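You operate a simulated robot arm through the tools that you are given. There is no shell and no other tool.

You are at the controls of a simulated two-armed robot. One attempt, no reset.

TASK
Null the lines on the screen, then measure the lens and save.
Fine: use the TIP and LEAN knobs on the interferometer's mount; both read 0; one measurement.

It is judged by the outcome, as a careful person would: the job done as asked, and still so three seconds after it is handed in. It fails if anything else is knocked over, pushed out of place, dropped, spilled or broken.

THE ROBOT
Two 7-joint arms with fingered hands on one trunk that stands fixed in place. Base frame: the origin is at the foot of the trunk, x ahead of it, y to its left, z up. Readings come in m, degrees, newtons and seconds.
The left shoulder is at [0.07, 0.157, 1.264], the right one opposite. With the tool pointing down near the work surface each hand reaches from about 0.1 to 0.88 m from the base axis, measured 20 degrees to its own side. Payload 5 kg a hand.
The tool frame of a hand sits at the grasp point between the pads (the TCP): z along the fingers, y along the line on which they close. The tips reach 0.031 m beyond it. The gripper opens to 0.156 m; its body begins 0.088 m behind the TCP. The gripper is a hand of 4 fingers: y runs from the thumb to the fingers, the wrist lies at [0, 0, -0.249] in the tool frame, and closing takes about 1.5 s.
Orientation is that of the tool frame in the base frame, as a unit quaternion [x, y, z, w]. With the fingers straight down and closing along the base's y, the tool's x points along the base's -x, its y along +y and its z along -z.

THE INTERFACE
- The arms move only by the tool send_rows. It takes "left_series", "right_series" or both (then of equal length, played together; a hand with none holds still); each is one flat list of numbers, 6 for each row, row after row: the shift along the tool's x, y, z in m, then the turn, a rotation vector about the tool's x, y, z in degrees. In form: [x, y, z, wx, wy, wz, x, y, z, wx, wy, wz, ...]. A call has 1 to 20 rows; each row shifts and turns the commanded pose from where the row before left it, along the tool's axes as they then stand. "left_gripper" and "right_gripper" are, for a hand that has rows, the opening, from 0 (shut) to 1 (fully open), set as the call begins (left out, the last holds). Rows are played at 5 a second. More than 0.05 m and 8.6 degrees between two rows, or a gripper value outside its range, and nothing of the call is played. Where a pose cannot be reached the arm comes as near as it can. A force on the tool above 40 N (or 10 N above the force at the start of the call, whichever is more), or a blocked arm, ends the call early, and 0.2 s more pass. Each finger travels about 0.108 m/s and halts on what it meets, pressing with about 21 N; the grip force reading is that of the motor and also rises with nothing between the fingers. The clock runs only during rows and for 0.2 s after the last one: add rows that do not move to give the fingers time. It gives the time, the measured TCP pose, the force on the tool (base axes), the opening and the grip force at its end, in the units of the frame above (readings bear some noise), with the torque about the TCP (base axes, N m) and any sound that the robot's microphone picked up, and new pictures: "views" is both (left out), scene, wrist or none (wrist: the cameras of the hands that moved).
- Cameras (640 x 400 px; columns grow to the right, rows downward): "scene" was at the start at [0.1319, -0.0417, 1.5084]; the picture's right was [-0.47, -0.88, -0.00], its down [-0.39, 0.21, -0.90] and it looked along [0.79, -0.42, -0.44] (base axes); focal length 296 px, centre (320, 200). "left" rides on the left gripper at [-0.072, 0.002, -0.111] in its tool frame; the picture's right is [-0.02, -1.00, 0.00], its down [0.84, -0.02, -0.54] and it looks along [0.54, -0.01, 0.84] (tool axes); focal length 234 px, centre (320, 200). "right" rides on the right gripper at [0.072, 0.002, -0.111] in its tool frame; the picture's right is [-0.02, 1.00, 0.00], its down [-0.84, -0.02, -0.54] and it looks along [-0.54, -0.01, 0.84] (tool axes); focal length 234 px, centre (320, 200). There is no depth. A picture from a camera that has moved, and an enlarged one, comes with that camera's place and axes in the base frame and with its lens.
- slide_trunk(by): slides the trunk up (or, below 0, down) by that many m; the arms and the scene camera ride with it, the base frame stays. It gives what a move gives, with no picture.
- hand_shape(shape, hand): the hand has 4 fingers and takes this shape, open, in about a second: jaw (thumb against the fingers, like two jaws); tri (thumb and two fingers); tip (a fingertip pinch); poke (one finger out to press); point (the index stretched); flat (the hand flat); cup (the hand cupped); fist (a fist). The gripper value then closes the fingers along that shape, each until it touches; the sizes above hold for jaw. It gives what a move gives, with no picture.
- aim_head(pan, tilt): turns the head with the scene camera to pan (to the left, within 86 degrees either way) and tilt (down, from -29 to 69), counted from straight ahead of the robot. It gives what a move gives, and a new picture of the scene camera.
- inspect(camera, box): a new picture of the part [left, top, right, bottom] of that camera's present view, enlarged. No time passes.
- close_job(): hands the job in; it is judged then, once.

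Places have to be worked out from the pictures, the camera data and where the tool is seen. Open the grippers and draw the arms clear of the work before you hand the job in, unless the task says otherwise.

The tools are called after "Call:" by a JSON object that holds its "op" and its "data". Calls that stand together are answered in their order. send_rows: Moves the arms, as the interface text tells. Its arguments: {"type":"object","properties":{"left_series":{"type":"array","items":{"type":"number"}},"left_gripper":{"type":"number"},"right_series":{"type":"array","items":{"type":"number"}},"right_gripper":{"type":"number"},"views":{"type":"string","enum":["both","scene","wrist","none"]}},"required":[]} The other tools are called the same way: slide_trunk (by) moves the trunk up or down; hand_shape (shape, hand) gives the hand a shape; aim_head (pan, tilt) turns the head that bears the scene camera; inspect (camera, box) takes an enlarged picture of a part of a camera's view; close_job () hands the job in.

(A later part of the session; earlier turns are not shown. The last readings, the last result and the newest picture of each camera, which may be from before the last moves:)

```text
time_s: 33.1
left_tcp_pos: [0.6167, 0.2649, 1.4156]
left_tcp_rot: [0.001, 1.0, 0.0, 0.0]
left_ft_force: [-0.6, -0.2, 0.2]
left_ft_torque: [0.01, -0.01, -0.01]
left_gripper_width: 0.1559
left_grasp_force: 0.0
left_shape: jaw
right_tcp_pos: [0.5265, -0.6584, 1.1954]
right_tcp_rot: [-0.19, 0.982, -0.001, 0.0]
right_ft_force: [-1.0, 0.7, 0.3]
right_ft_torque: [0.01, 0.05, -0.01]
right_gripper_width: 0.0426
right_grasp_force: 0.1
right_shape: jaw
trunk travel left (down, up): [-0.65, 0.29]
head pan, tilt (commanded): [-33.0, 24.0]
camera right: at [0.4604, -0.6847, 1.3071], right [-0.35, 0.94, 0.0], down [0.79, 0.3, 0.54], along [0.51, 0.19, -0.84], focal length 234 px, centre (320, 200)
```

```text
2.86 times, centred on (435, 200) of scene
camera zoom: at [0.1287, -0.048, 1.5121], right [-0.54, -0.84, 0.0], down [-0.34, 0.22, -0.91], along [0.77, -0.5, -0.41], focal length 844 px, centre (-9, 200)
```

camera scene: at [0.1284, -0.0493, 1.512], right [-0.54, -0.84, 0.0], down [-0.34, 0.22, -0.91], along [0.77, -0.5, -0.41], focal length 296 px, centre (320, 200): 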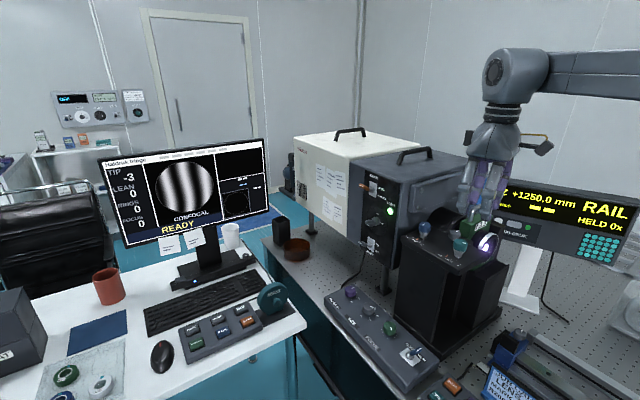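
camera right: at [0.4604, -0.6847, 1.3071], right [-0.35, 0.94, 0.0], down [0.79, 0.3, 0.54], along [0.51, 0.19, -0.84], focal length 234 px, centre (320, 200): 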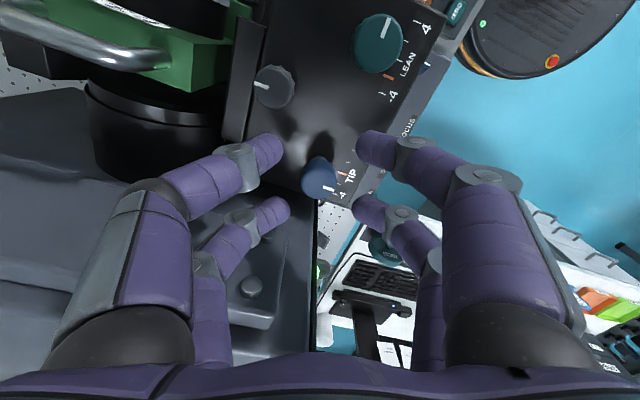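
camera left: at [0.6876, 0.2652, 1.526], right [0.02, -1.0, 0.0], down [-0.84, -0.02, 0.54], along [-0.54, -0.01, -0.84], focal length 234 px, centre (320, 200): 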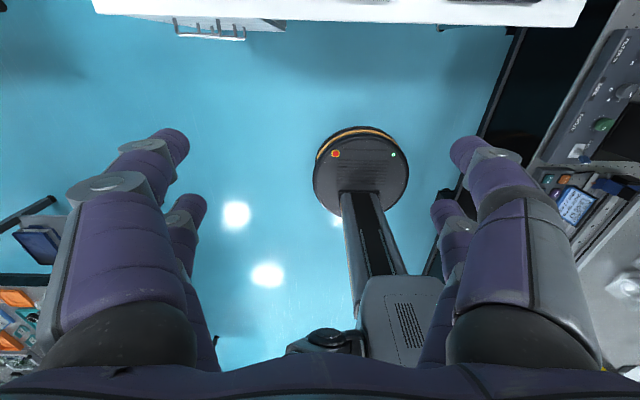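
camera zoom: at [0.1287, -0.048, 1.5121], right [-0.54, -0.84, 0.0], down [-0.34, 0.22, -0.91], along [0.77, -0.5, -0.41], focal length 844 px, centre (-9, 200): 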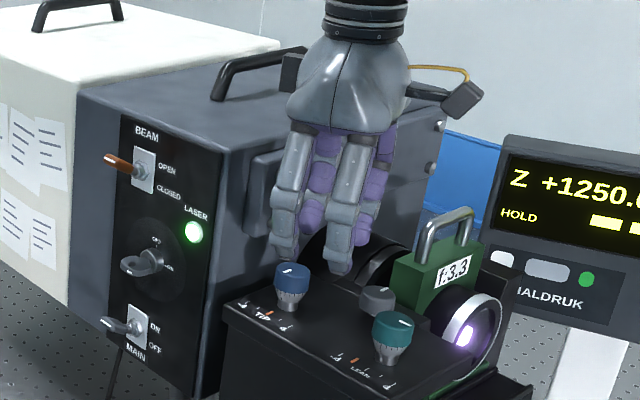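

The knob's axis refines to (0.550,-0.652). I correct by about 2 mm and lower to TCP z≈1.144 around it.

Call:
{"op": "send_rows", "data": {"right_series": [-0.0017, -0.0015, 0.017, 0, 0, 0, 0, 0, 0.017, 0, 0, 0, 0, 0, 0.0175, 0, 0, 0, 0, 0, 0, 0, 0, 0], "views": "wrist"}}

Call:
{"op": "inspect", "data": {"camera": "right", "box": [220, 80, 420, 260]}}

Call:
{"op": "inspect", "data": {"camera": "scene", "box": [390, 160, 510, 270]}}

```text
time_s: 34.1
left_tcp_pos: [0.6177, 0.2634, 1.4158]
left_tcp_rot: [0.0, 1.0, 0.0, 0.0]
left_ft_force: [0.3, 0.1, -1.2]
left_ft_torque: [0.01, 0.0, 0.01]
left_gripper_width: 0.156
left_grasp_force: 0.1
left_shape: jaw
right_tcp_pos: [0.5296, -0.6605, 1.1435]
right_tcp_rot: [-0.191, 0.982, 0.0, 0.001]
right_ft_force: [0.3, -0.1, -0.8]
right_ft_torque: [-0.02, 0.01, 0.0]
right_gripper_width: 0.0425
right_grasp_force: 0.0
right_shape: jaw
trunk travel left (down, up): [-0.65, 0.29]
head pan, tilt (commanded): [-33.0, 24.0]
camera right: at [0.4629, -0.6856, 1.2541], right [-0.35, 0.94, 0.0], down [0.79, 0.29, 0.54], along [0.51, 0.19, -0.84], focal length 234 px, centre (320, 200)
```

right: 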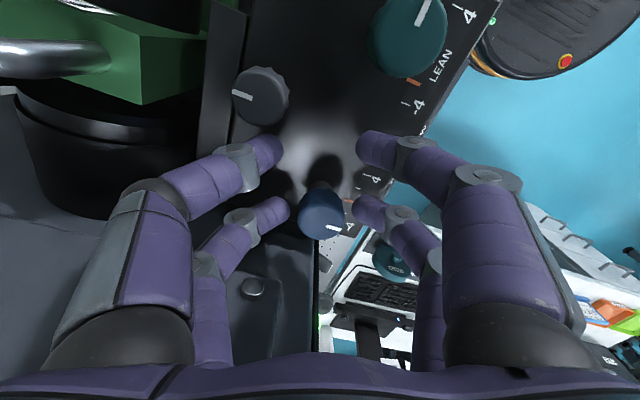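

```text
2.22 times, centred on (320, 170) of right
camera zoom: at [0.4629, -0.6856, 1.2541], right [-0.35, 0.94, 0.0], down [0.79, 0.29, 0.54], along [0.51, 0.19, -0.84], focal length 520 px, centre (320, 267)
```

zoom: 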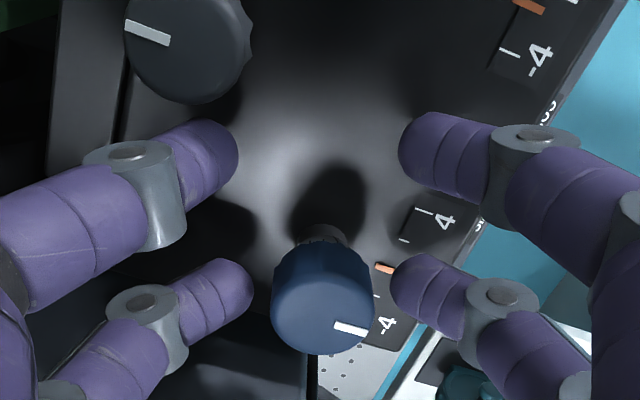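

```text
3.64 times, centred on (450, 215) of scene
camera zoom: at [0.1284, -0.0491, 1.512], right [-0.55, -0.84, 0.0], down [-0.34, 0.22, -0.91], along [0.77, -0.5, -0.41], focal length 1075 px, centre (-153, 146)
```

zoom: 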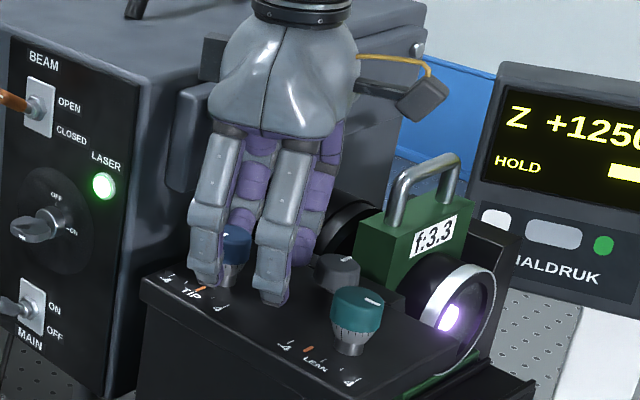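

The knob is centred between the far finger pair. I close and turn 45° clockwise (from -22° to +23° yaw), then check the screen.

Call:
{"op": "send_rows", "data": {"right_series": [0, 0, 0, 0, 0, 0, 0, 0, 0, 0, 0, 0, 0, 0, 0, 0, 0, 0, 0, 0, 0, 0, 0, 0, -0.000193, 0.002937, 0, 0, 0, 7.5, -0.000193, 0.002937, 0, 0, 0, 7.5, -0.000193, 0.002937, 0, 0, 0, 7.5, -0.000193, 0.002937, 0, 0, 0, 7.5, -0.000193, 0.002937, 0, 0, 0, 7.5, -0.000193, 0.002937, 0, 0, 0, 7.5, 0, 0, 0, 0, 0, 0], "right_gripper": 0.0, "views": "wrist"}}

Call:
{"op": "inspect", "data": {"camera": "right", "box": [220, 80, 420, 260]}}

Call:
{"op": "inspect", "data": {"camera": "scene", "box": [390, 160, 510, 270]}}

Call:
{"op": "inspect", "data": {"camera": "scene", "box": [95, 135, 275, 250]}}

```text
time_s: 36.5
left_tcp_pos: [0.6182, 0.2617, 1.4159]
left_tcp_rot: [0.0, 1.0, 0.001, 0.0]
left_ft_force: [-0.1, 0.4, -0.1]
left_ft_torque: [0.01, 0.0, 0.0]
left_gripper_width: 0.1559
left_grasp_force: 0.1
left_shape: jaw
right_tcp_pos: [0.5315, -0.643, 1.1438]
right_tcp_rot: [0.2, 0.98, 0.0, -0.001]
right_ft_force: [3.4, -6.7, -2.0]
right_ft_torque: [-0.15, -0.02, -0.09]
right_gripper_width: 0.0
right_grasp_force: 21.3
right_shape: jaw
trunk travel left (down, up): [-0.65, 0.29]
head pan, tilt (commanded): [-33.0, 24.0]
camera right: at [0.4655, -0.6141, 1.2541], right [0.41, 0.91, 0.0], down [0.76, -0.35, 0.54], along [0.5, -0.23, -0.84], focal length 234 px, centre (320, 200)
```

right: 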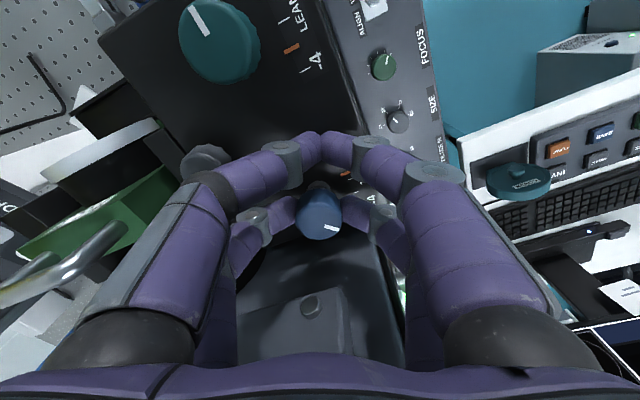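

```text
2.22 times, centred on (320, 170) of right
camera zoom: at [0.4655, -0.6141, 1.2541], right [0.41, 0.91, 0.0], down [0.76, -0.35, 0.54], along [0.5, -0.23, -0.84], focal length 520 px, centre (320, 267)
```

zoom: 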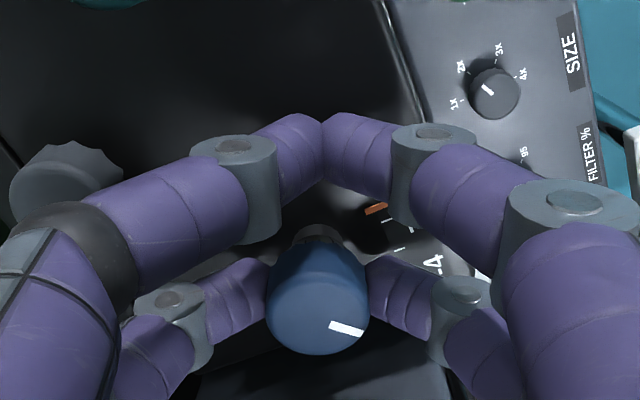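

```text
3.64 times, centred on (450, 215) of scene
camera zoom: at [0.1292, -0.0509, 1.5119], right [-0.55, -0.84, 0.0], down [-0.34, 0.22, -0.91], along [0.77, -0.5, -0.41], focal length 1075 px, centre (-153, 146)
```

zoom: 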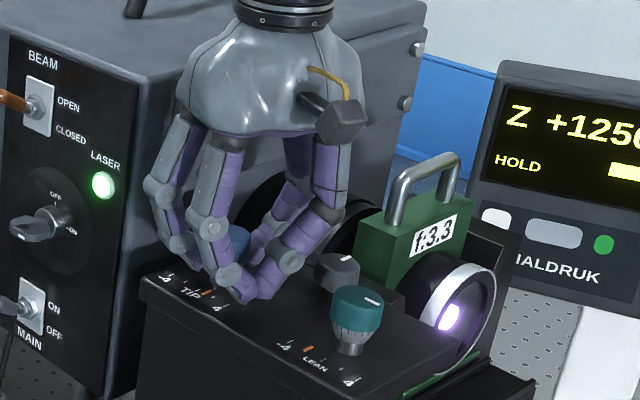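

```text
3.48 times, centred on (185, 192) of scene
camera zoom: at [0.1292, -0.0509, 1.5119], right [-0.55, -0.84, 0.0], down [-0.34, 0.22, -0.91], along [0.77, -0.5, -0.41], focal length 1028 px, centre (790, 226)
```

zoom: 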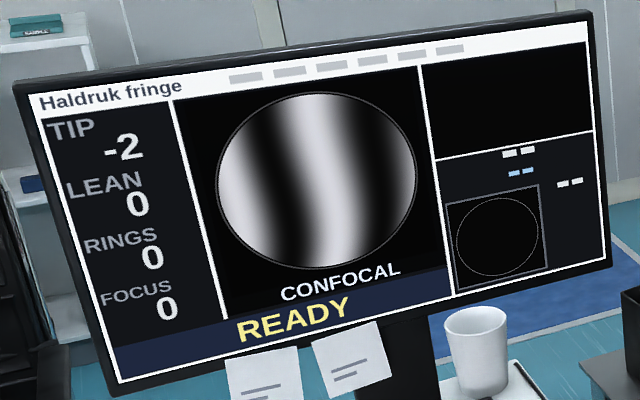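

TIP is now -2, so clockwise is right and 45° is one unit. I open, lift 30 mm, swing the hand back 45° and lower again for the next turn.

Call:
{"op": "send_rows", "data": {"right_series": [0, 0, 0, 0, 0, 0, 0, 0, 0, 0, 0, 0, 0, 0, -0.03, 0, 0, 0, -0.000193, -0.002937, 0, 0, 0, -7.5, -0.000193, -0.002937, 0, 0, 0, -7.5, -0.000193, -0.002937, 0, 0, 0, -7.5, -0.000193, -0.002937, 0, 0, 0, -7.5, -0.000193, -0.002937, 0, 0, 0, -7.5, -0.000193, -0.002937, 0, 0, 0, -7.5, 0, 0, 0, 0, 0, 0, 0, 0, 0.03, 0, 0, 0, 0, 0, 0, 0, 0, 0], "right_gripper": 0.27, "views": "wrist"}}

Call:
{"op": "inspect", "data": {"camera": "right", "box": [220, 80, 420, 260]}}

Call:
{"op": "inspect", "data": {"camera": "scene", "box": [95, 135, 275, 250]}}

```text
time_s: 39.1
left_tcp_pos: [0.6174, 0.2634, 1.4159]
left_tcp_rot: [0.0, 1.0, 0.0, 0.001]
left_ft_force: [0.2, -0.4, 0.1]
left_ft_torque: [-0.02, -0.04, 0.0]
left_gripper_width: 0.156
left_grasp_force: 0.1
left_shape: jaw
right_tcp_pos: [0.5295, -0.6603, 1.1433]
right_tcp_rot: [-0.191, 0.982, 0.0, -0.001]
right_ft_force: [-0.3, 0.2, -0.1]
right_ft_torque: [-0.01, 0.02, -0.01]
right_gripper_width: 0.0419
right_grasp_force: 0.1
right_shape: jaw
trunk travel left (down, up): [-0.65, 0.29]
head pan, tilt (commanded): [-33.0, 24.0]
camera right: at [0.4621, -0.6851, 1.2547], right [-0.35, 0.94, 0.0], down [0.78, 0.3, 0.54], along [0.51, 0.19, -0.84], focal length 234 px, centre (320, 200)
```

right: 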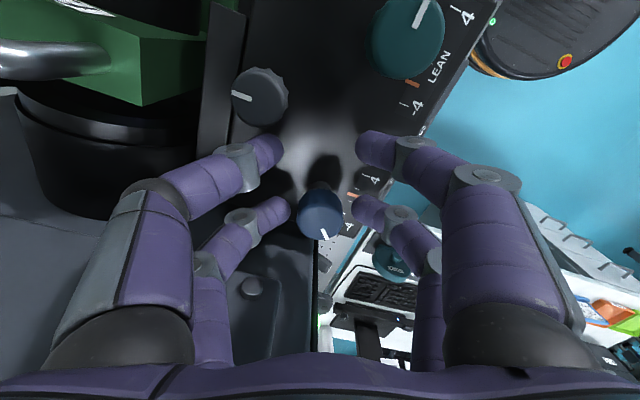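

```text
2.22 times, centred on (320, 170) of right
camera zoom: at [0.4621, -0.6851, 1.2547], right [-0.35, 0.94, 0.0], down [0.78, 0.3, 0.54], along [0.51, 0.19, -0.84], focal length 520 px, centre (320, 267)
```

zoom: 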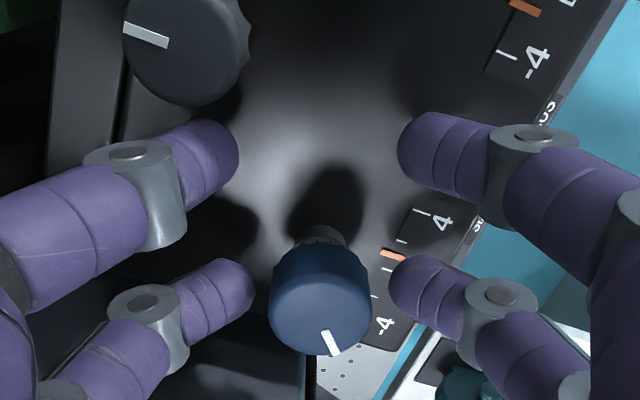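

```text
3.48 times, centred on (185, 192) of scene
camera zoom: at [0.1281, -0.0488, 1.5121], right [-0.55, -0.84, 0.0], down [-0.34, 0.22, -0.91], along [0.77, -0.5, -0.41], focal length 1028 px, centre (790, 226)
```

zoom: 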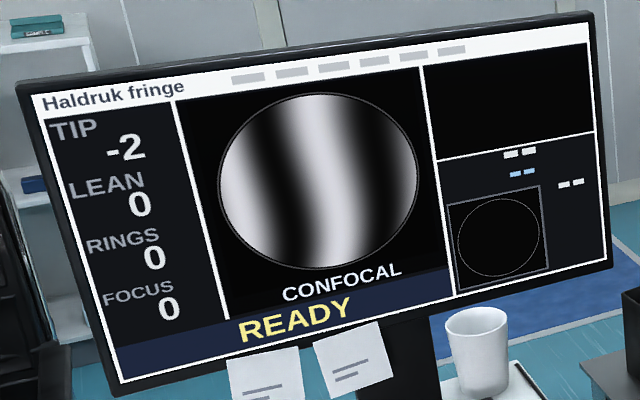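

The regrasp position is good and TIP holds at -2. I close and turn another 45° clockwise.

Call:
{"op": "send_rows", "data": {"right_series": [0, 0, 0, 0, 0, 0, 0, 0, 0, 0, 0, 0, 0, 0, 0, 0, 0, 0, 0, 0, 0, 0, 0, 0, -0.000193, 0.002937, 0, 0, 0, 7.5, -0.000193, 0.002937, 0, 0, 0, 7.5, -0.000193, 0.002937, 0, 0, 0, 7.5, -0.000193, 0.002937, 0, 0, 0, 7.5, -0.000193, 0.002937, 0, 0, 0, 7.5, -0.000193, 0.002937, 0, 0, 0, 7.5, 0, 0, 0, 0, 0, 0], "right_gripper": 0.0, "views": "wrist"}}

Call:
{"op": "inspect", "data": {"camera": "scene", "box": [95, 135, 275, 250]}}

Call:
{"op": "send_rows", "data": {"right_series": [0, 0, 0, 0, 0, 0, 0, 0, 0, 0, 0, 0, 0, 0, -0.03, 0, 0, 0, -0.000193, -0.002937, 0, 0, 0, -7.5, -0.000193, -0.002937, 0, 0, 0, -7.5, -0.000193, -0.002937, 0, 0, 0, -7.5, -0.000193, -0.002937, 0, 0, 0, -7.5, -0.000193, -0.002937, 0, 0, 0, -7.5, -0.000193, -0.002937, 0, 0, 0, -7.5, 0, 0, 0, 0, 0, 0, 0, 0, 0.03, 0, 0, 0, 0, 0, 0, 0, 0, 0], "right_gripper": 0.27, "views": "wrist"}}

Call:
{"op": "inspect", "data": {"camera": "right", "box": [220, 80, 420, 260]}}

Call:
{"op": "inspect", "data": {"camera": "scene", "box": [95, 135, 275, 250]}}

```text
time_s: 41.5
left_tcp_pos: [0.6176, 0.2622, 1.4158]
left_tcp_rot: [0.0, 1.0, 0.001, 0.0]
left_ft_force: [0.2, -0.1, -0.7]
left_ft_torque: [0.02, -0.04, 0.01]
left_gripper_width: 0.1559
left_grasp_force: 0.0
left_shape: jaw
right_tcp_pos: [0.5297, -0.6431, 1.1434]
right_tcp_rot: [0.201, 0.98, 0.0, 0.0]
right_ft_force: [0.7, -2.9, -1.7]
right_ft_torque: [-0.06, 0.04, -0.03]
right_gripper_width: 0.0
right_grasp_force: 21.4
right_shape: jaw
trunk travel left (down, up): [-0.65, 0.29]
head pan, tilt (commanded): [-33.0, 24.0]
camera right: at [0.4652, -0.6141, 1.2543], right [0.41, 0.91, 0.0], down [0.76, -0.35, 0.54], along [0.5, -0.23, -0.84], focal length 234 px, centre (320, 200)
```

right: 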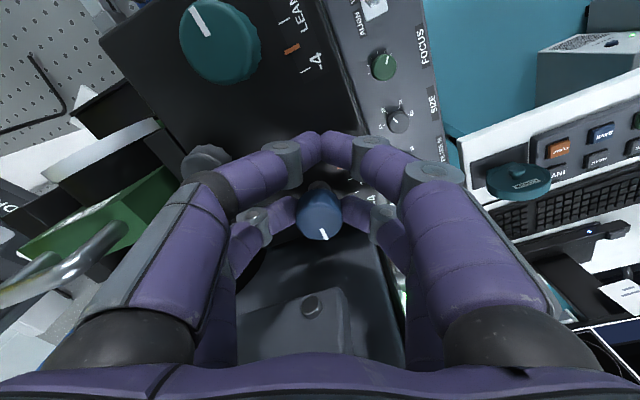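

```text
3.48 times, centred on (185, 192) of scene
camera zoom: at [0.1286, -0.0502, 1.512], right [-0.55, -0.84, 0.0], down [-0.34, 0.22, -0.91], along [0.77, -0.5, -0.41], focal length 1028 px, centre (790, 226)
```

zoom: 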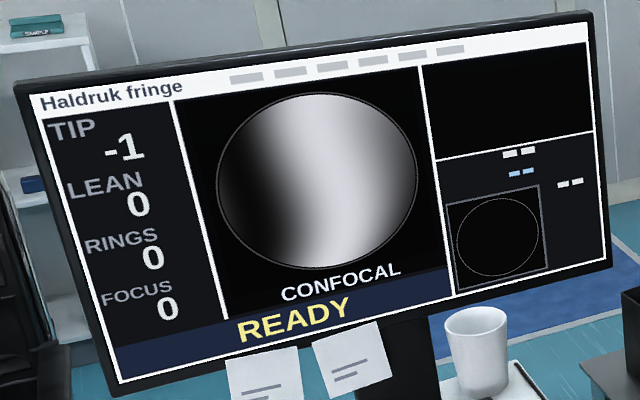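

```text
time_s: 44.1
left_tcp_pos: [0.6162, 0.2629, 1.4153]
left_tcp_rot: [0.0, 1.0, 0.0, -0.001]
left_ft_force: [-0.5, 0.1, -0.7]
left_ft_torque: [-0.01, -0.03, 0.02]
left_gripper_width: 0.1559
left_grasp_force: 0.0
left_shape: jaw
right_tcp_pos: [0.5292, -0.6587, 1.1434]
right_tcp_rot: [-0.191, 0.982, -0.001, 0.001]
right_ft_force: [-0.5, 0.0, -0.8]
right_ft_torque: [-0.02, 0.01, 0.0]
right_gripper_width: 0.0419
right_grasp_force: 0.1
right_shape: jaw
trunk travel left (down, up): [-0.65, 0.29]
head pan, tilt (commanded): [-33.0, 24.0]
camera right: at [0.4624, -0.6845, 1.2552], right [-0.35, 0.94, 0.0], down [0.78, 0.3, 0.54], along [0.51, 0.19, -0.84], focal length 234 px, centre (320, 200)
```

right: 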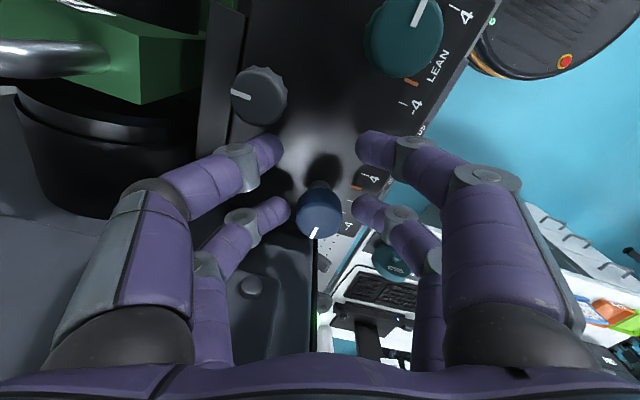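

```text
2.22 times, centred on (320, 170) of right
camera zoom: at [0.4624, -0.6845, 1.2552], right [-0.35, 0.94, 0.0], down [0.78, 0.3, 0.54], along [0.51, 0.19, -0.84], focal length 520 px, centre (320, 267)
```

zoom: 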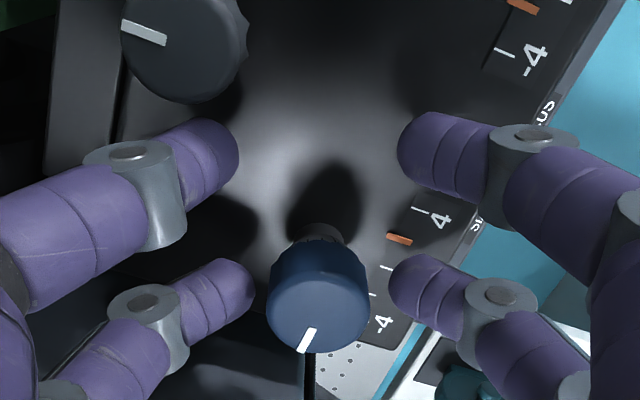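

```text
3.48 times, centred on (185, 192) of scene
camera zoom: at [0.1281, -0.0487, 1.5121], right [-0.55, -0.84, 0.0], down [-0.34, 0.22, -0.91], along [0.77, -0.5, -0.41], focal length 1028 px, centre (790, 226)
```

zoom: 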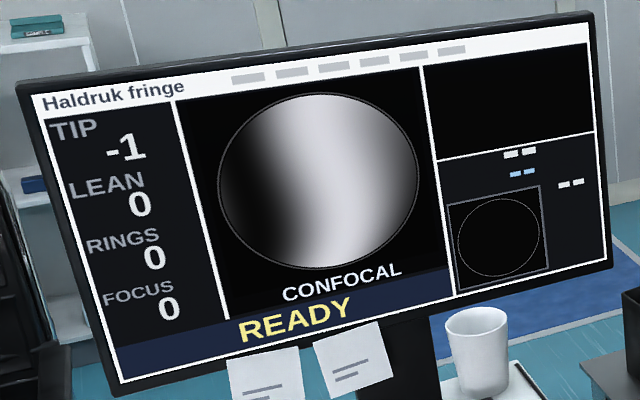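

TIP is at -1. I close and turn the last 45° clockwise, then judge the fringe before letting go.

Call:
{"op": "send_rows", "data": {"right_series": [0, 0, 0, 0, 0, 0, 0, 0, 0, 0, 0, 0, 0, 0, 0, 0, 0, 0, 0, 0, 0, 0, 0, 0, -0.000193, 0.002937, 0, 0, 0, 7.5, -0.000193, 0.002937, 0, 0, 0, 7.5, -0.000193, 0.002937, 0, 0, 0, 7.5, -0.000193, 0.002937, 0, 0, 0, 7.5, -0.000193, 0.002937, 0, 0, 0, 7.5, -0.000193, 0.002937, 0, 0, 0, 7.5, 0, 0, 0, 0, 0, 0], "right_gripper": 0.0, "views": "wrist"}}

Call:
{"op": "inspect", "data": {"camera": "scene", "box": [95, 135, 275, 250]}}

Call:
{"op": "inspect", "data": {"camera": "right", "box": [300, 150, 420, 250]}}

Call:
{"op": "inspect", "data": {"camera": "scene", "box": [410, 225, 500, 275]}}

```text
time_s: 46.5
left_tcp_pos: [0.6176, 0.2622, 1.415]
left_tcp_rot: [0.0, 1.0, 0.001, 0.0]
left_ft_force: [0.1, -0.4, 0.5]
left_ft_torque: [0.02, 0.04, -0.03]
left_gripper_width: 0.1556
left_grasp_force: 0.1
left_shape: jaw
right_tcp_pos: [0.5295, -0.643, 1.1423]
right_tcp_rot: [0.2, 0.98, -0.001, 0.0]
right_ft_force: [2.7, -4.1, 0.9]
right_ft_torque: [-0.11, -0.1, -0.01]
right_gripper_width: 0.0001
right_grasp_force: 21.8
right_shape: jaw
trunk travel left (down, up): [-0.65, 0.29]
head pan, tilt (commanded): [-33.0, 24.0]
camera right: at [0.4657, -0.6137, 1.2546], right [0.41, 0.91, 0.0], down [0.76, -0.35, 0.55], along [0.5, -0.23, -0.84], focal length 234 px, centre (320, 200)
```

right: 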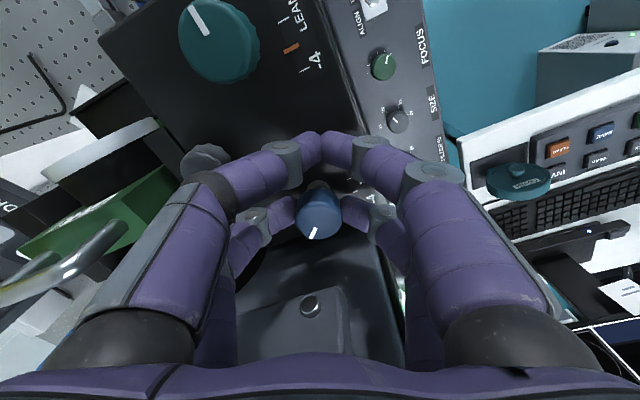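

```text
3.48 times, centred on (185, 192) of scene
camera zoom: at [0.1286, -0.0501, 1.512], right [-0.55, -0.84, 0.0], down [-0.34, 0.22, -0.91], along [0.77, -0.5, -0.41], focal length 1028 px, centre (790, 226)
```

zoom: 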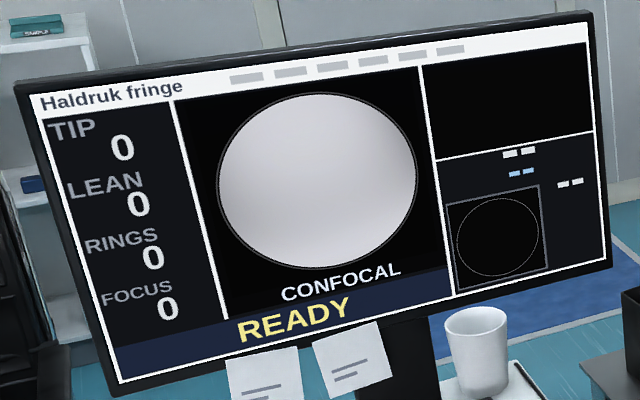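

```text
4.00 times, centred on (360, 200) of right
camera zoom: at [0.4657, -0.6137, 1.2546], right [0.41, 0.91, 0.0], down [0.76, -0.35, 0.55], along [0.5, -0.23, -0.84], focal length 937 px, centre (160, 200)
```

zoom: 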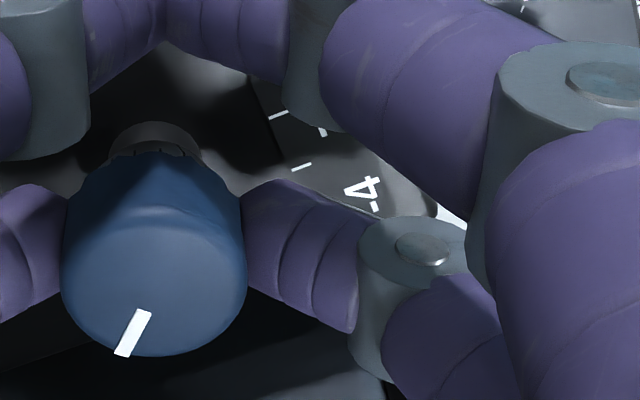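

```text
7.11 times, centred on (455, 250) of scene
camera zoom: at [0.1286, -0.0501, 1.512], right [-0.55, -0.84, 0.0], down [-0.34, 0.22, -0.91], along [0.77, -0.5, -0.41], focal length 2102 px, centre (-640, -156)
```

zoom: 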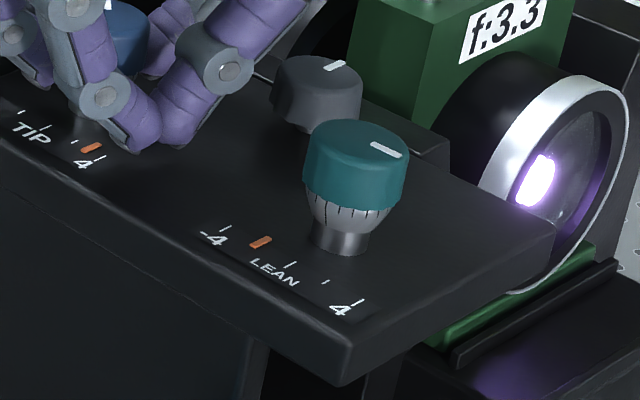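

The fringes are nulled: TIP 0, LEAN 0, an even bright field. I release TIP, lift clear, and check that it stays.

Call:
{"op": "send_rows", "data": {"right_series": [0, 0, 0, 0, 0, 0, 0, 0, 0, 0, 0, 0, 0, 0, -0.03, 0, 0, 0, 0, 0, -0.04, 0, 0, 0, 0, 0, -0.04, 0, 0, 0, 0, 0, -0.04, 0, 0, 0, 0, 0, 0, 0, 0, 0], "right_gripper": 0.3, "views": "both"}}

Call:
{"op": "inspect", "data": {"camera": "scene", "box": [95, 135, 275, 250]}}

Call:
{"op": "inspect", "data": {"camera": "scene", "box": [170, 260, 310, 350]}}

Call:
{"op": "inspect", "data": {"camera": "scene", "box": [400, 210, 500, 275]}}

```text
time_s: 48.1
left_tcp_pos: [0.6175, 0.2634, 1.4162]
left_tcp_rot: [0.0, 1.0, 0.0, 0.0]
left_ft_force: [-1.2, -0.1, -0.3]
left_ft_torque: [0.02, 0.0, -0.03]
left_gripper_width: 0.156
left_grasp_force: 0.0
left_shape: jaw
right_tcp_pos: [0.5317, -0.6425, 1.2955]
right_tcp_rot: [0.199, 0.98, -0.001, 0.0]
right_ft_force: [-0.1, 0.0, -0.4]
right_ft_torque: [0.01, -0.02, 0.01]
right_gripper_width: 0.0464
right_grasp_force: 0.0
right_shape: jaw
trunk travel left (down, up): [-0.65, 0.29]
head pan, tilt (commanded): [-33.0, 24.0]
camera scene: at [0.1285, -0.0495, 1.512], right [-0.55, -0.84, 0.0], down [-0.34, 0.22, -0.91], along [0.77, -0.5, -0.41], focal length 296 px, centre (320, 200)
camera right: at [0.4663, -0.613, 1.4056], right [0.41, 0.91, 0.0], down [0.76, -0.35, 0.54], along [0.5, -0.22, -0.84], focal length 234 px, centre (320, 200)
```

scene: 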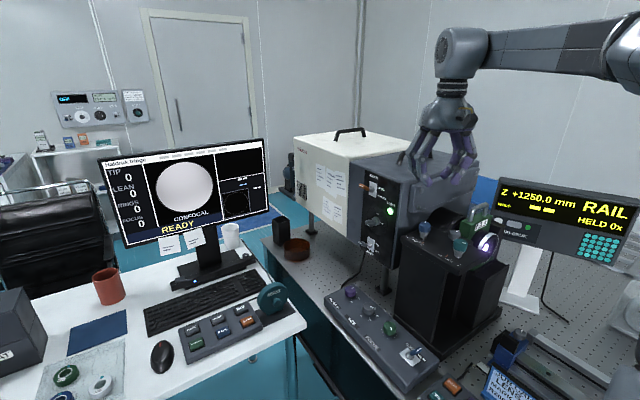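
right: 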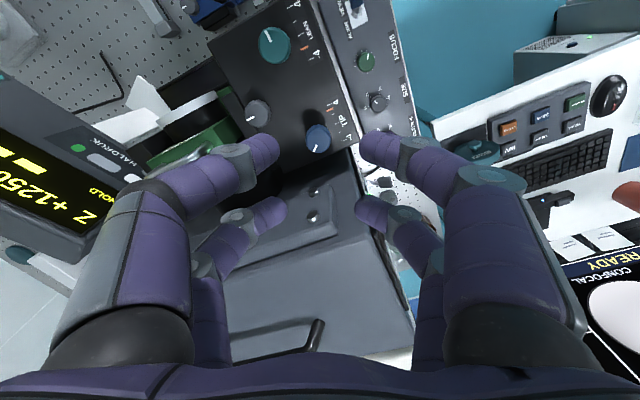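

```text
3.48 times, centred on (185, 192) of scene
camera zoom: at [0.1285, -0.0495, 1.512], right [-0.55, -0.84, 0.0], down [-0.34, 0.22, -0.91], along [0.77, -0.5, -0.41], focal length 1028 px, centre (790, 226)
```

zoom: 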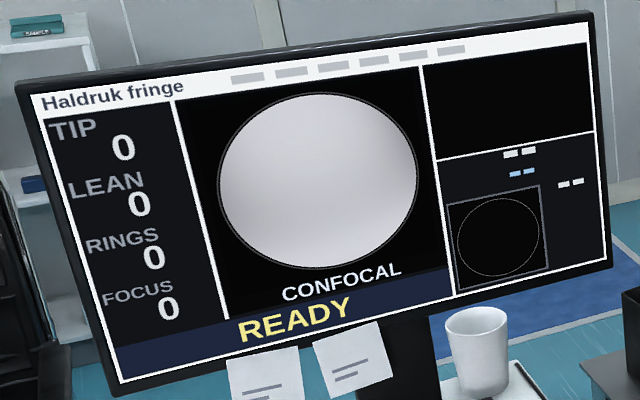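

```text
4.44 times, centred on (240, 305) of scene
camera zoom: at [0.1285, -0.0495, 1.512], right [-0.55, -0.84, 0.0], down [-0.34, 0.22, -0.91], along [0.77, -0.5, -0.41], focal length 1314 px, centre (676, -267)
```

zoom: 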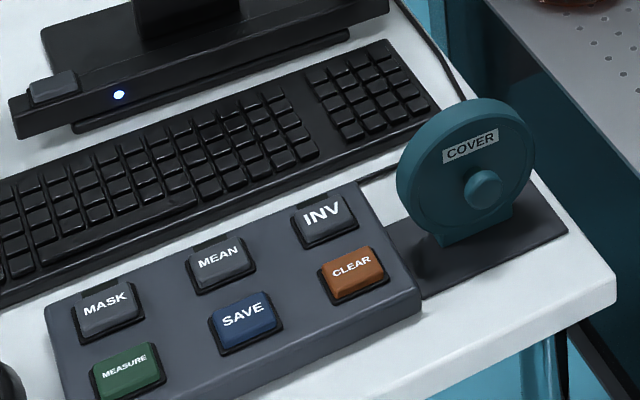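

```text
6.15 times, centred on (450, 242) of scene
camera zoom: at [0.1285, -0.0495, 1.512], right [-0.55, -0.84, 0.0], down [-0.34, 0.22, -0.91], along [0.77, -0.5, -0.41], focal length 1819 px, centre (-480, -62)
```

zoom: 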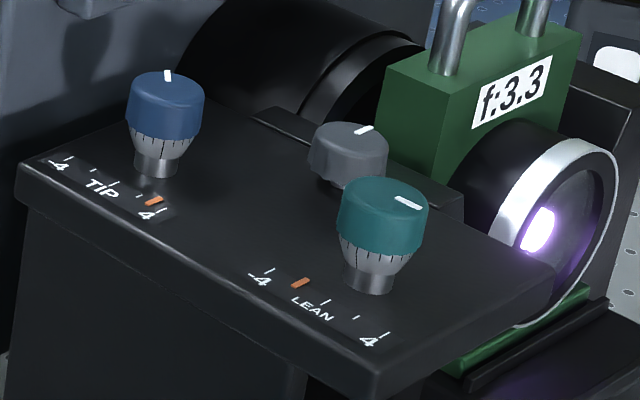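

Both knobs hold at 0 with the hand clear. Triangulating the desk box gives MEASURE ≈ (0.83,-0.086,0.793) and SAVE ≈ (0.834,-0.162,0.793), best reached with the right hand. I straighten the hand and carry it at height toward the desk.

Call:
{"op": "send_rows", "data": {"right_series": [0, 0, -0.02, 0, 0, -7.7, 0, 0, -0.02, 0, 0, -7.7, 0, 0, 0, 0, 0, -7.6, 0, 0.045, 0, 0, 0, 0, 0, 0.045, 0, 0, 0, 0, 0, 0.045, 0, 0, 0, 0, 0, 0.045, 0, 0, 0, 0, 0, 0.045, 0, 0, 0, 0, 0, 0.045, 0, 0, 0, 0, 0, 0.045, 0, 0, 0, 0, 0, 0.045, 0, 0, 0, 0, 0, 0.045, 0, 0, 0, 0, 0, 0.045, 0, 0, 0, 0, 0, 0.03, 0, 0, 0, 0], "right_gripper": 0.3, "views": "none"}}

Call:
{"op": "hand_shape", "data": {"shape": "poke", "hand": "right"}}

Call:
{"op": "inspect", "data": {"camera": "right", "box": [0, 0, 640, 400]}}

Call:
{"op": "inspect", "data": {"camera": "scene", "box": [0, 0, 640, 400]}}

```text
time_s: 51.1
left_tcp_pos: [0.6177, 0.2634, 1.4153]
left_tcp_rot: [0.0, 1.0, 0.0, 0.0]
left_ft_force: [0.5, 0.1, -0.4]
left_ft_torque: [-0.02, 0.02, -0.01]
left_gripper_width: 0.1561
left_grasp_force: 0.0
left_shape: jaw
right_tcp_pos: [0.5318, -0.1629, 1.3348]
right_tcp_rot: [0.001, 1.0, 0.0, 0.0]
right_ft_force: [0.2, 0.5, 0.0]
right_ft_torque: [-0.03, 0.01, 0.0]
right_gripper_width: 0.0468
right_grasp_force: 0.1
right_shape: jaw
trunk travel left (down, up): [-0.65, 0.29]
head pan, tilt (commanded): [-33.0, 24.0]
```

```text
time_s: 52.0
left_tcp_pos: [0.6167, 0.2626, 1.4143]
left_tcp_rot: [0.0, 1.0, 0.0, 0.001]
left_ft_force: [0.2, -0.3, 0.0]
left_ft_torque: [0.02, 0.0, -0.06]
left_gripper_width: 0.1558
left_grasp_force: 0.1
left_shape: jaw
right_tcp_pos: [0.5302, -0.1637, 1.3358]
right_tcp_rot: [0.0, 1.0, 0.0, 0.0]
right_ft_force: [0.5, -0.5, 0.1]
right_ft_torque: [-0.01, -0.01, 0.01]
right_gripper_width: 0.0
right_grasp_force: 0.1
right_shape: poke
trunk travel left (down, up): [-0.65, 0.29]
head pan, tilt (commanded): [-33.0, 24.0]
```

```text
1.00 times, centred on (320, 200) of right (not enlarged: the box is as wide or as high as the picture)
camera zoom: at [0.459, -0.1631, 1.4464], right [0.02, 1.0, 0.0], down [0.84, -0.02, 0.54], along [0.54, -0.01, -0.84], focal length 234 px, centre (320, 200)
```

zoom: 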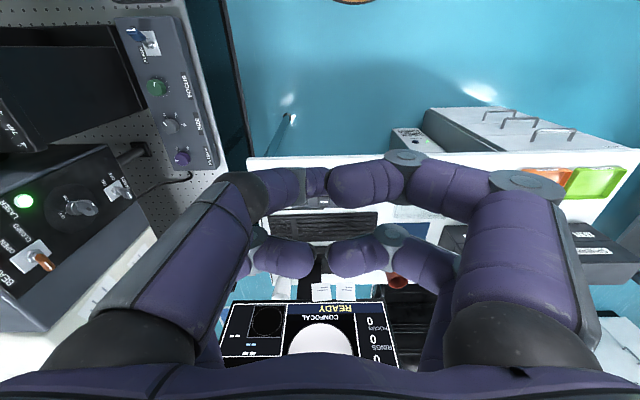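

```text
1.00 times, centred on (320, 200) of scene (not enlarged: the box is as wide or as high as the picture)
camera zoom: at [0.128, -0.0491, 1.5121], right [-0.55, -0.84, 0.0], down [-0.34, 0.22, -0.91], along [0.77, -0.5, -0.41], focal length 296 px, centre (320, 200)
```

zoom: 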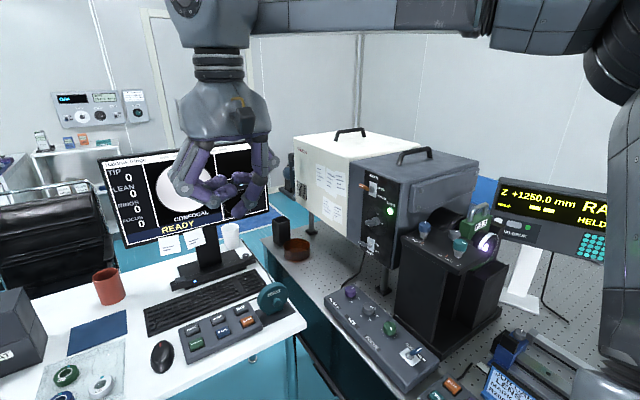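

The hand took the poke shape; I zoom on it to see which finger sticks out and where its tip lies.

Call:
{"op": "inspect", "data": {"camera": "scene", "box": [160, 90, 300, 230]}}

Call:
{"op": "inspect", "data": {"camera": "right", "box": [210, 130, 470, 290]}}

Call:
{"op": "hand_shape", "data": {"shape": "point", "hand": "right"}}

Call:
{"op": "inspect", "data": {"camera": "scene", "box": [160, 90, 300, 230]}}

Call:
{"op": "inspect", "data": {"camera": "right", "box": [0, 0, 640, 400]}}

```text
2.86 times, centred on (230, 160) of scene
camera zoom: at [0.128, -0.0491, 1.5121], right [-0.55, -0.84, 0.0], down [-0.34, 0.22, -0.91], along [0.77, -0.5, -0.41], focal length 844 px, centre (577, 314)
```

zoom: 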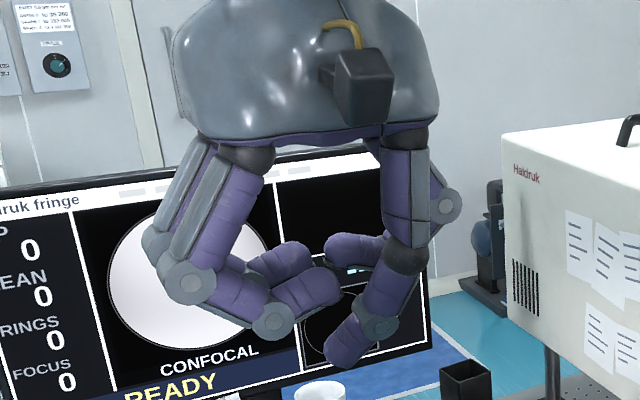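

```text
2.46 times, centred on (340, 210) of right
camera zoom: at [0.459, -0.1631, 1.4464], right [0.02, 1.0, 0.0], down [0.84, -0.02, 0.54], along [0.54, -0.01, -0.84], focal length 576 px, centre (271, 175)
```

zoom: 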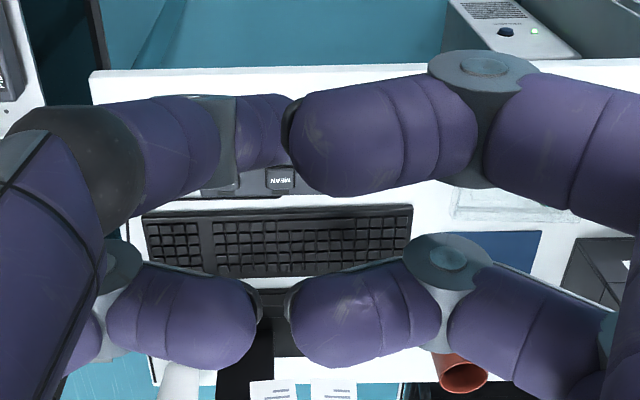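

```text
time_s: 52.9
left_tcp_pos: [0.6169, 0.2636, 1.416]
left_tcp_rot: [-0.001, 1.0, 0.0, 0.001]
left_ft_force: [-0.5, 0.0, 0.1]
left_ft_torque: [0.0, -0.04, 0.0]
left_gripper_width: 0.156
left_grasp_force: 0.1
left_shape: jaw
right_tcp_pos: [0.5309, -0.1639, 1.3348]
right_tcp_rot: [-0.001, 1.0, 0.0, 0.0]
right_ft_force: [-0.1, -0.4, -0.6]
right_ft_torque: [-0.01, 0.01, 0.0]
right_gripper_width: 0.0
right_grasp_force: 0.0
right_shape: point
trunk travel left (down, up): [-0.65, 0.29]
head pan, tilt (commanded): [-33.0, 24.0]
```

```text
2.86 times, centred on (230, 160) of scene
camera zoom: at [0.1284, -0.0487, 1.5121], right [-0.55, -0.84, 0.0], down [-0.34, 0.22, -0.91], along [0.77, -0.5, -0.41], focal length 844 px, centre (577, 314)
```

zoom: 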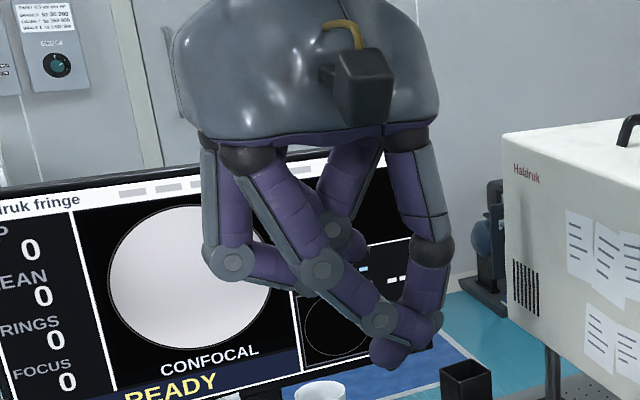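

```text
1.00 times, centred on (320, 200) of right (not enlarged: the box is as wide or as high as the picture)
camera zoom: at [0.4594, -0.1627, 1.4463], right [0.02, 1.0, 0.0], down [0.84, -0.02, 0.54], along [0.54, -0.01, -0.84], focal length 234 px, centre (320, 200)
```

zoom: 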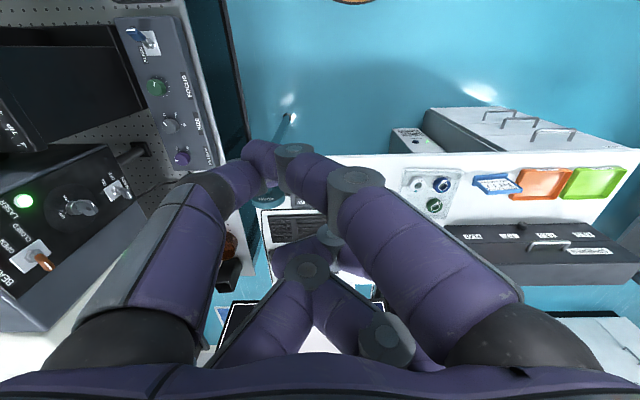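

Poke leaves curled knuckles only ~15 mm above the fingertip, too close to the mouse and neighbouring buttons. Instead I use the closed jaw tilted 30° forward, so the near pair of fingertips is the lowest point and presses like one finger. I set that up here in free air.

Call:
{"op": "hand_shape", "data": {"shape": "jaw", "hand": "right"}}

Call:
{"op": "send_rows", "data": {"right_series": [0, 0, 0, 0, -7.5, 0, 0, 0, 0, 0, -7.5, 0, 0, 0, 0, 0, -7.5, 0, 0, 0, 0, 0, -7.5, 0, 0, 0, 0, 0, 0, 0, 0, 0, 0, 0, 0, 0, 0, 0, 0, 0, 0, 0, 0, 0, 0, 0, 0, 0], "right_gripper": 0.0, "views": "both"}}

```text
time_s: 53.8
left_tcp_pos: [0.6167, 0.2648, 1.4146]
left_tcp_rot: [0.0, 1.0, 0.0, 0.0]
left_ft_force: [0.0, 0.0, -0.1]
left_ft_torque: [0.05, -0.02, 0.01]
left_gripper_width: 0.1559
left_grasp_force: 0.0
left_shape: jaw
right_tcp_pos: [0.5293, -0.1644, 1.3363]
right_tcp_rot: [-0.001, 1.0, 0.0, 0.0]
right_ft_force: [0.6, -0.9, -0.3]
right_ft_torque: [-0.01, 0.0, 0.05]
right_gripper_width: 0.1561
right_grasp_force: 0.1
right_shape: jaw
trunk travel left (down, up): [-0.65, 0.29]
head pan, tilt (commanded): [-33.0, 24.0]
```

```text
time_s: 55.6
left_tcp_pos: [0.6183, 0.2625, 1.4163]
left_tcp_rot: [0.0, 1.0, 0.001, 0.001]
left_ft_force: [0.3, -0.5, 0.0]
left_ft_torque: [-0.03, 0.02, 0.0]
left_gripper_width: 0.1557
left_grasp_force: 0.0
left_shape: jaw
right_tcp_pos: [0.5302, -0.1628, 1.334]
right_tcp_rot: [0.0, 0.966, 0.0, 0.259]
right_ft_force: [0.1, -0.2, -0.2]
right_ft_torque: [0.02, -0.01, -0.01]
right_gripper_width: 0.0
right_grasp_force: 20.8
right_shape: jaw
trunk travel left (down, up): [-0.65, 0.29]
head pan, tilt (commanded): [-33.0, 24.0]
camera scene: at [0.1286, -0.0488, 1.512], right [-0.55, -0.84, 0.0], down [-0.34, 0.22, -0.91], along [0.77, -0.5, -0.41], focal length 296 px, centre (320, 200)
camera right: at [0.4129, -0.1614, 1.3943], right [0.02, 1.0, 0.01], down [0.45, -0.02, 0.89], along [0.89, -0.01, -0.45], focal length 234 px, centre (320, 200)
```

scene: 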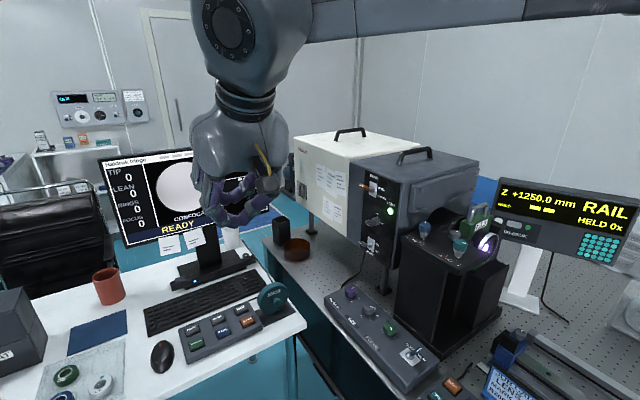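
right: 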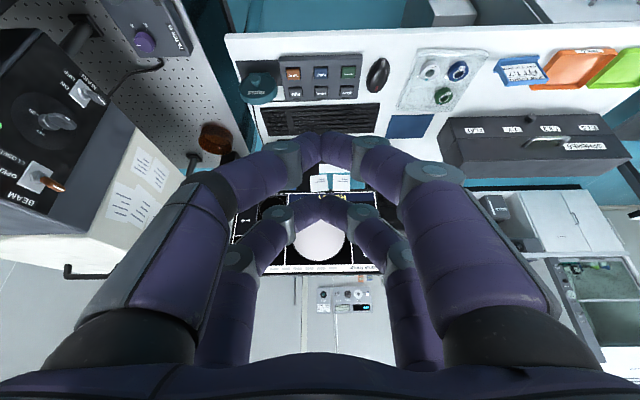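

The wrist camera confirms MEASURE (green) at about (0.828,-0.087) and SAVE (blue) at (0.827,-0.161). I move down to a hover in front of and above MEASURE.

Call:
{"op": "send_rows", "data": {"right_series": [-0.00281, 0.0076, 0.0449, 0, 0, 0, -0.00281, 0.0076, 0.0449, 0, 0, 0, -0.00281, 0.0076, 0.0449, 0, 0, 0, -0.00281, 0.0076, 0.0449, 0, 0, 0, -0.00281, 0.0076, 0.0449, 0, 0, 0, -0.00281, 0.0076, 0.0449, 0, 0, 0, -0.00281, 0.0076, 0.0449, 0, 0, 0, -0.00281, 0.0076, 0.0449, 0, 0, 0, -0.00281, 0.0076, 0.0449, 0, 0, 0, -0.00281, 0.0076, 0.0449, 0, 0, 0, 0, 0, 0, 0, 0, 0], "views": "both"}}

Call:
{"op": "inspect", "data": {"camera": "right", "box": [200, 40, 440, 200]}}

Call:
{"op": "inspect", "data": {"camera": "scene", "box": [130, 200, 310, 370]}}

```text
time_s: 58.0
left_tcp_pos: [0.6171, 0.2641, 1.4153]
left_tcp_rot: [0.0, 1.0, 0.0, 0.0]
left_ft_force: [0.3, -0.1, -0.4]
left_ft_torque: [-0.03, 0.01, 0.0]
left_gripper_width: 0.156
left_grasp_force: 0.1
left_shape: jaw
right_tcp_pos: [0.7475, -0.1199, 0.9796]
right_tcp_rot: [0.0, 0.966, 0.0, 0.259]
right_ft_force: [-0.2, -0.5, 0.2]
right_ft_torque: [0.04, 0.01, 0.01]
right_gripper_width: 0.0002
right_grasp_force: 20.8
right_shape: jaw
right hand out of reach, approached as far as the arm can: row 9, 10
trunk travel left (down, up): [-0.65, 0.29]
head pan, tilt (commanded): [-33.0, 24.0]
camera scene: at [0.1288, -0.0483, 1.512], right [-0.54, -0.84, 0.0], down [-0.34, 0.22, -0.91], along [0.77, -0.5, -0.41], focal length 296 px, centre (320, 200)
camera right: at [0.6312, -0.1191, 1.0395], right [0.02, 1.0, 0.01], down [0.45, -0.02, 0.89], along [0.89, -0.01, -0.45], focal length 234 px, centre (320, 200)
```

scene: 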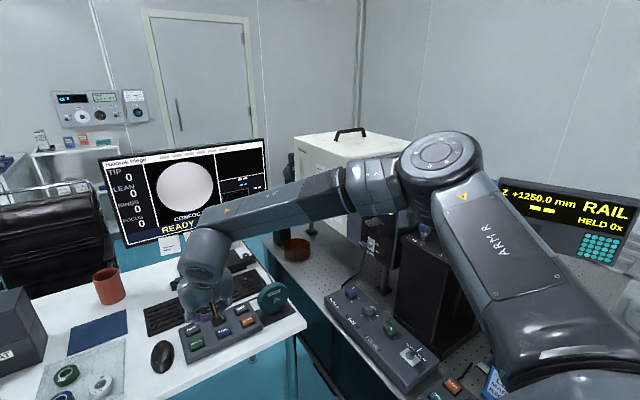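
right: 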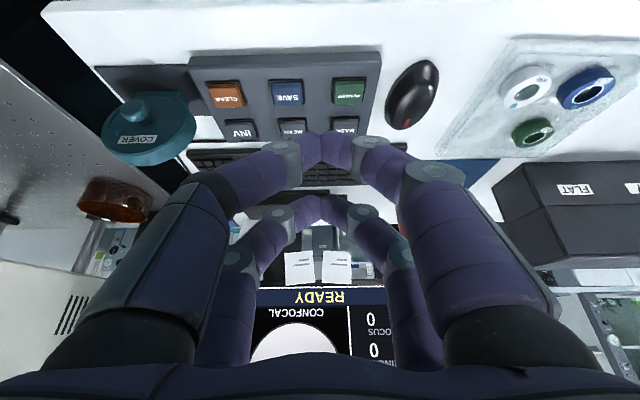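

```text
2.50 times, centred on (320, 120) of right
camera zoom: at [0.6312, -0.1191, 1.0395], right [0.02, 1.0, 0.01], down [0.45, -0.02, 0.89], along [0.89, -0.01, -0.45], focal length 585 px, centre (320, 400)
```

zoom: 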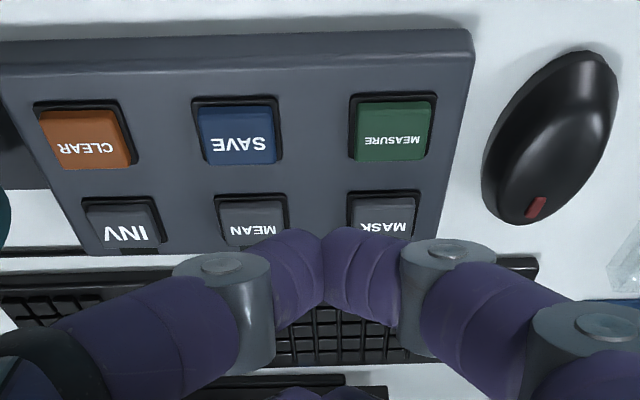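

```text
2.35 times, centred on (220, 285) of scene
camera zoom: at [0.1288, -0.0483, 1.512], right [-0.54, -0.84, 0.0], down [-0.34, 0.22, -0.91], along [0.77, -0.5, -0.41], focal length 695 px, centre (555, 0)
```

zoom: 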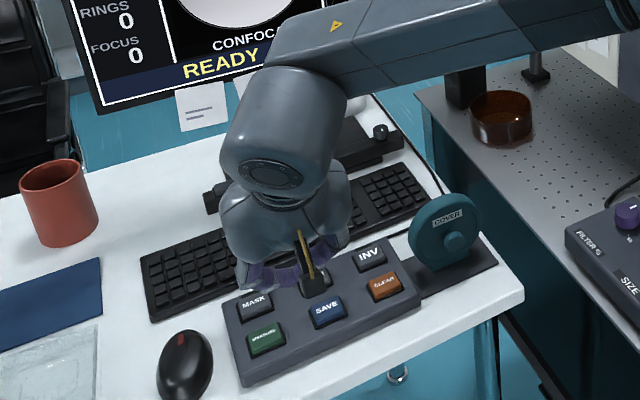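

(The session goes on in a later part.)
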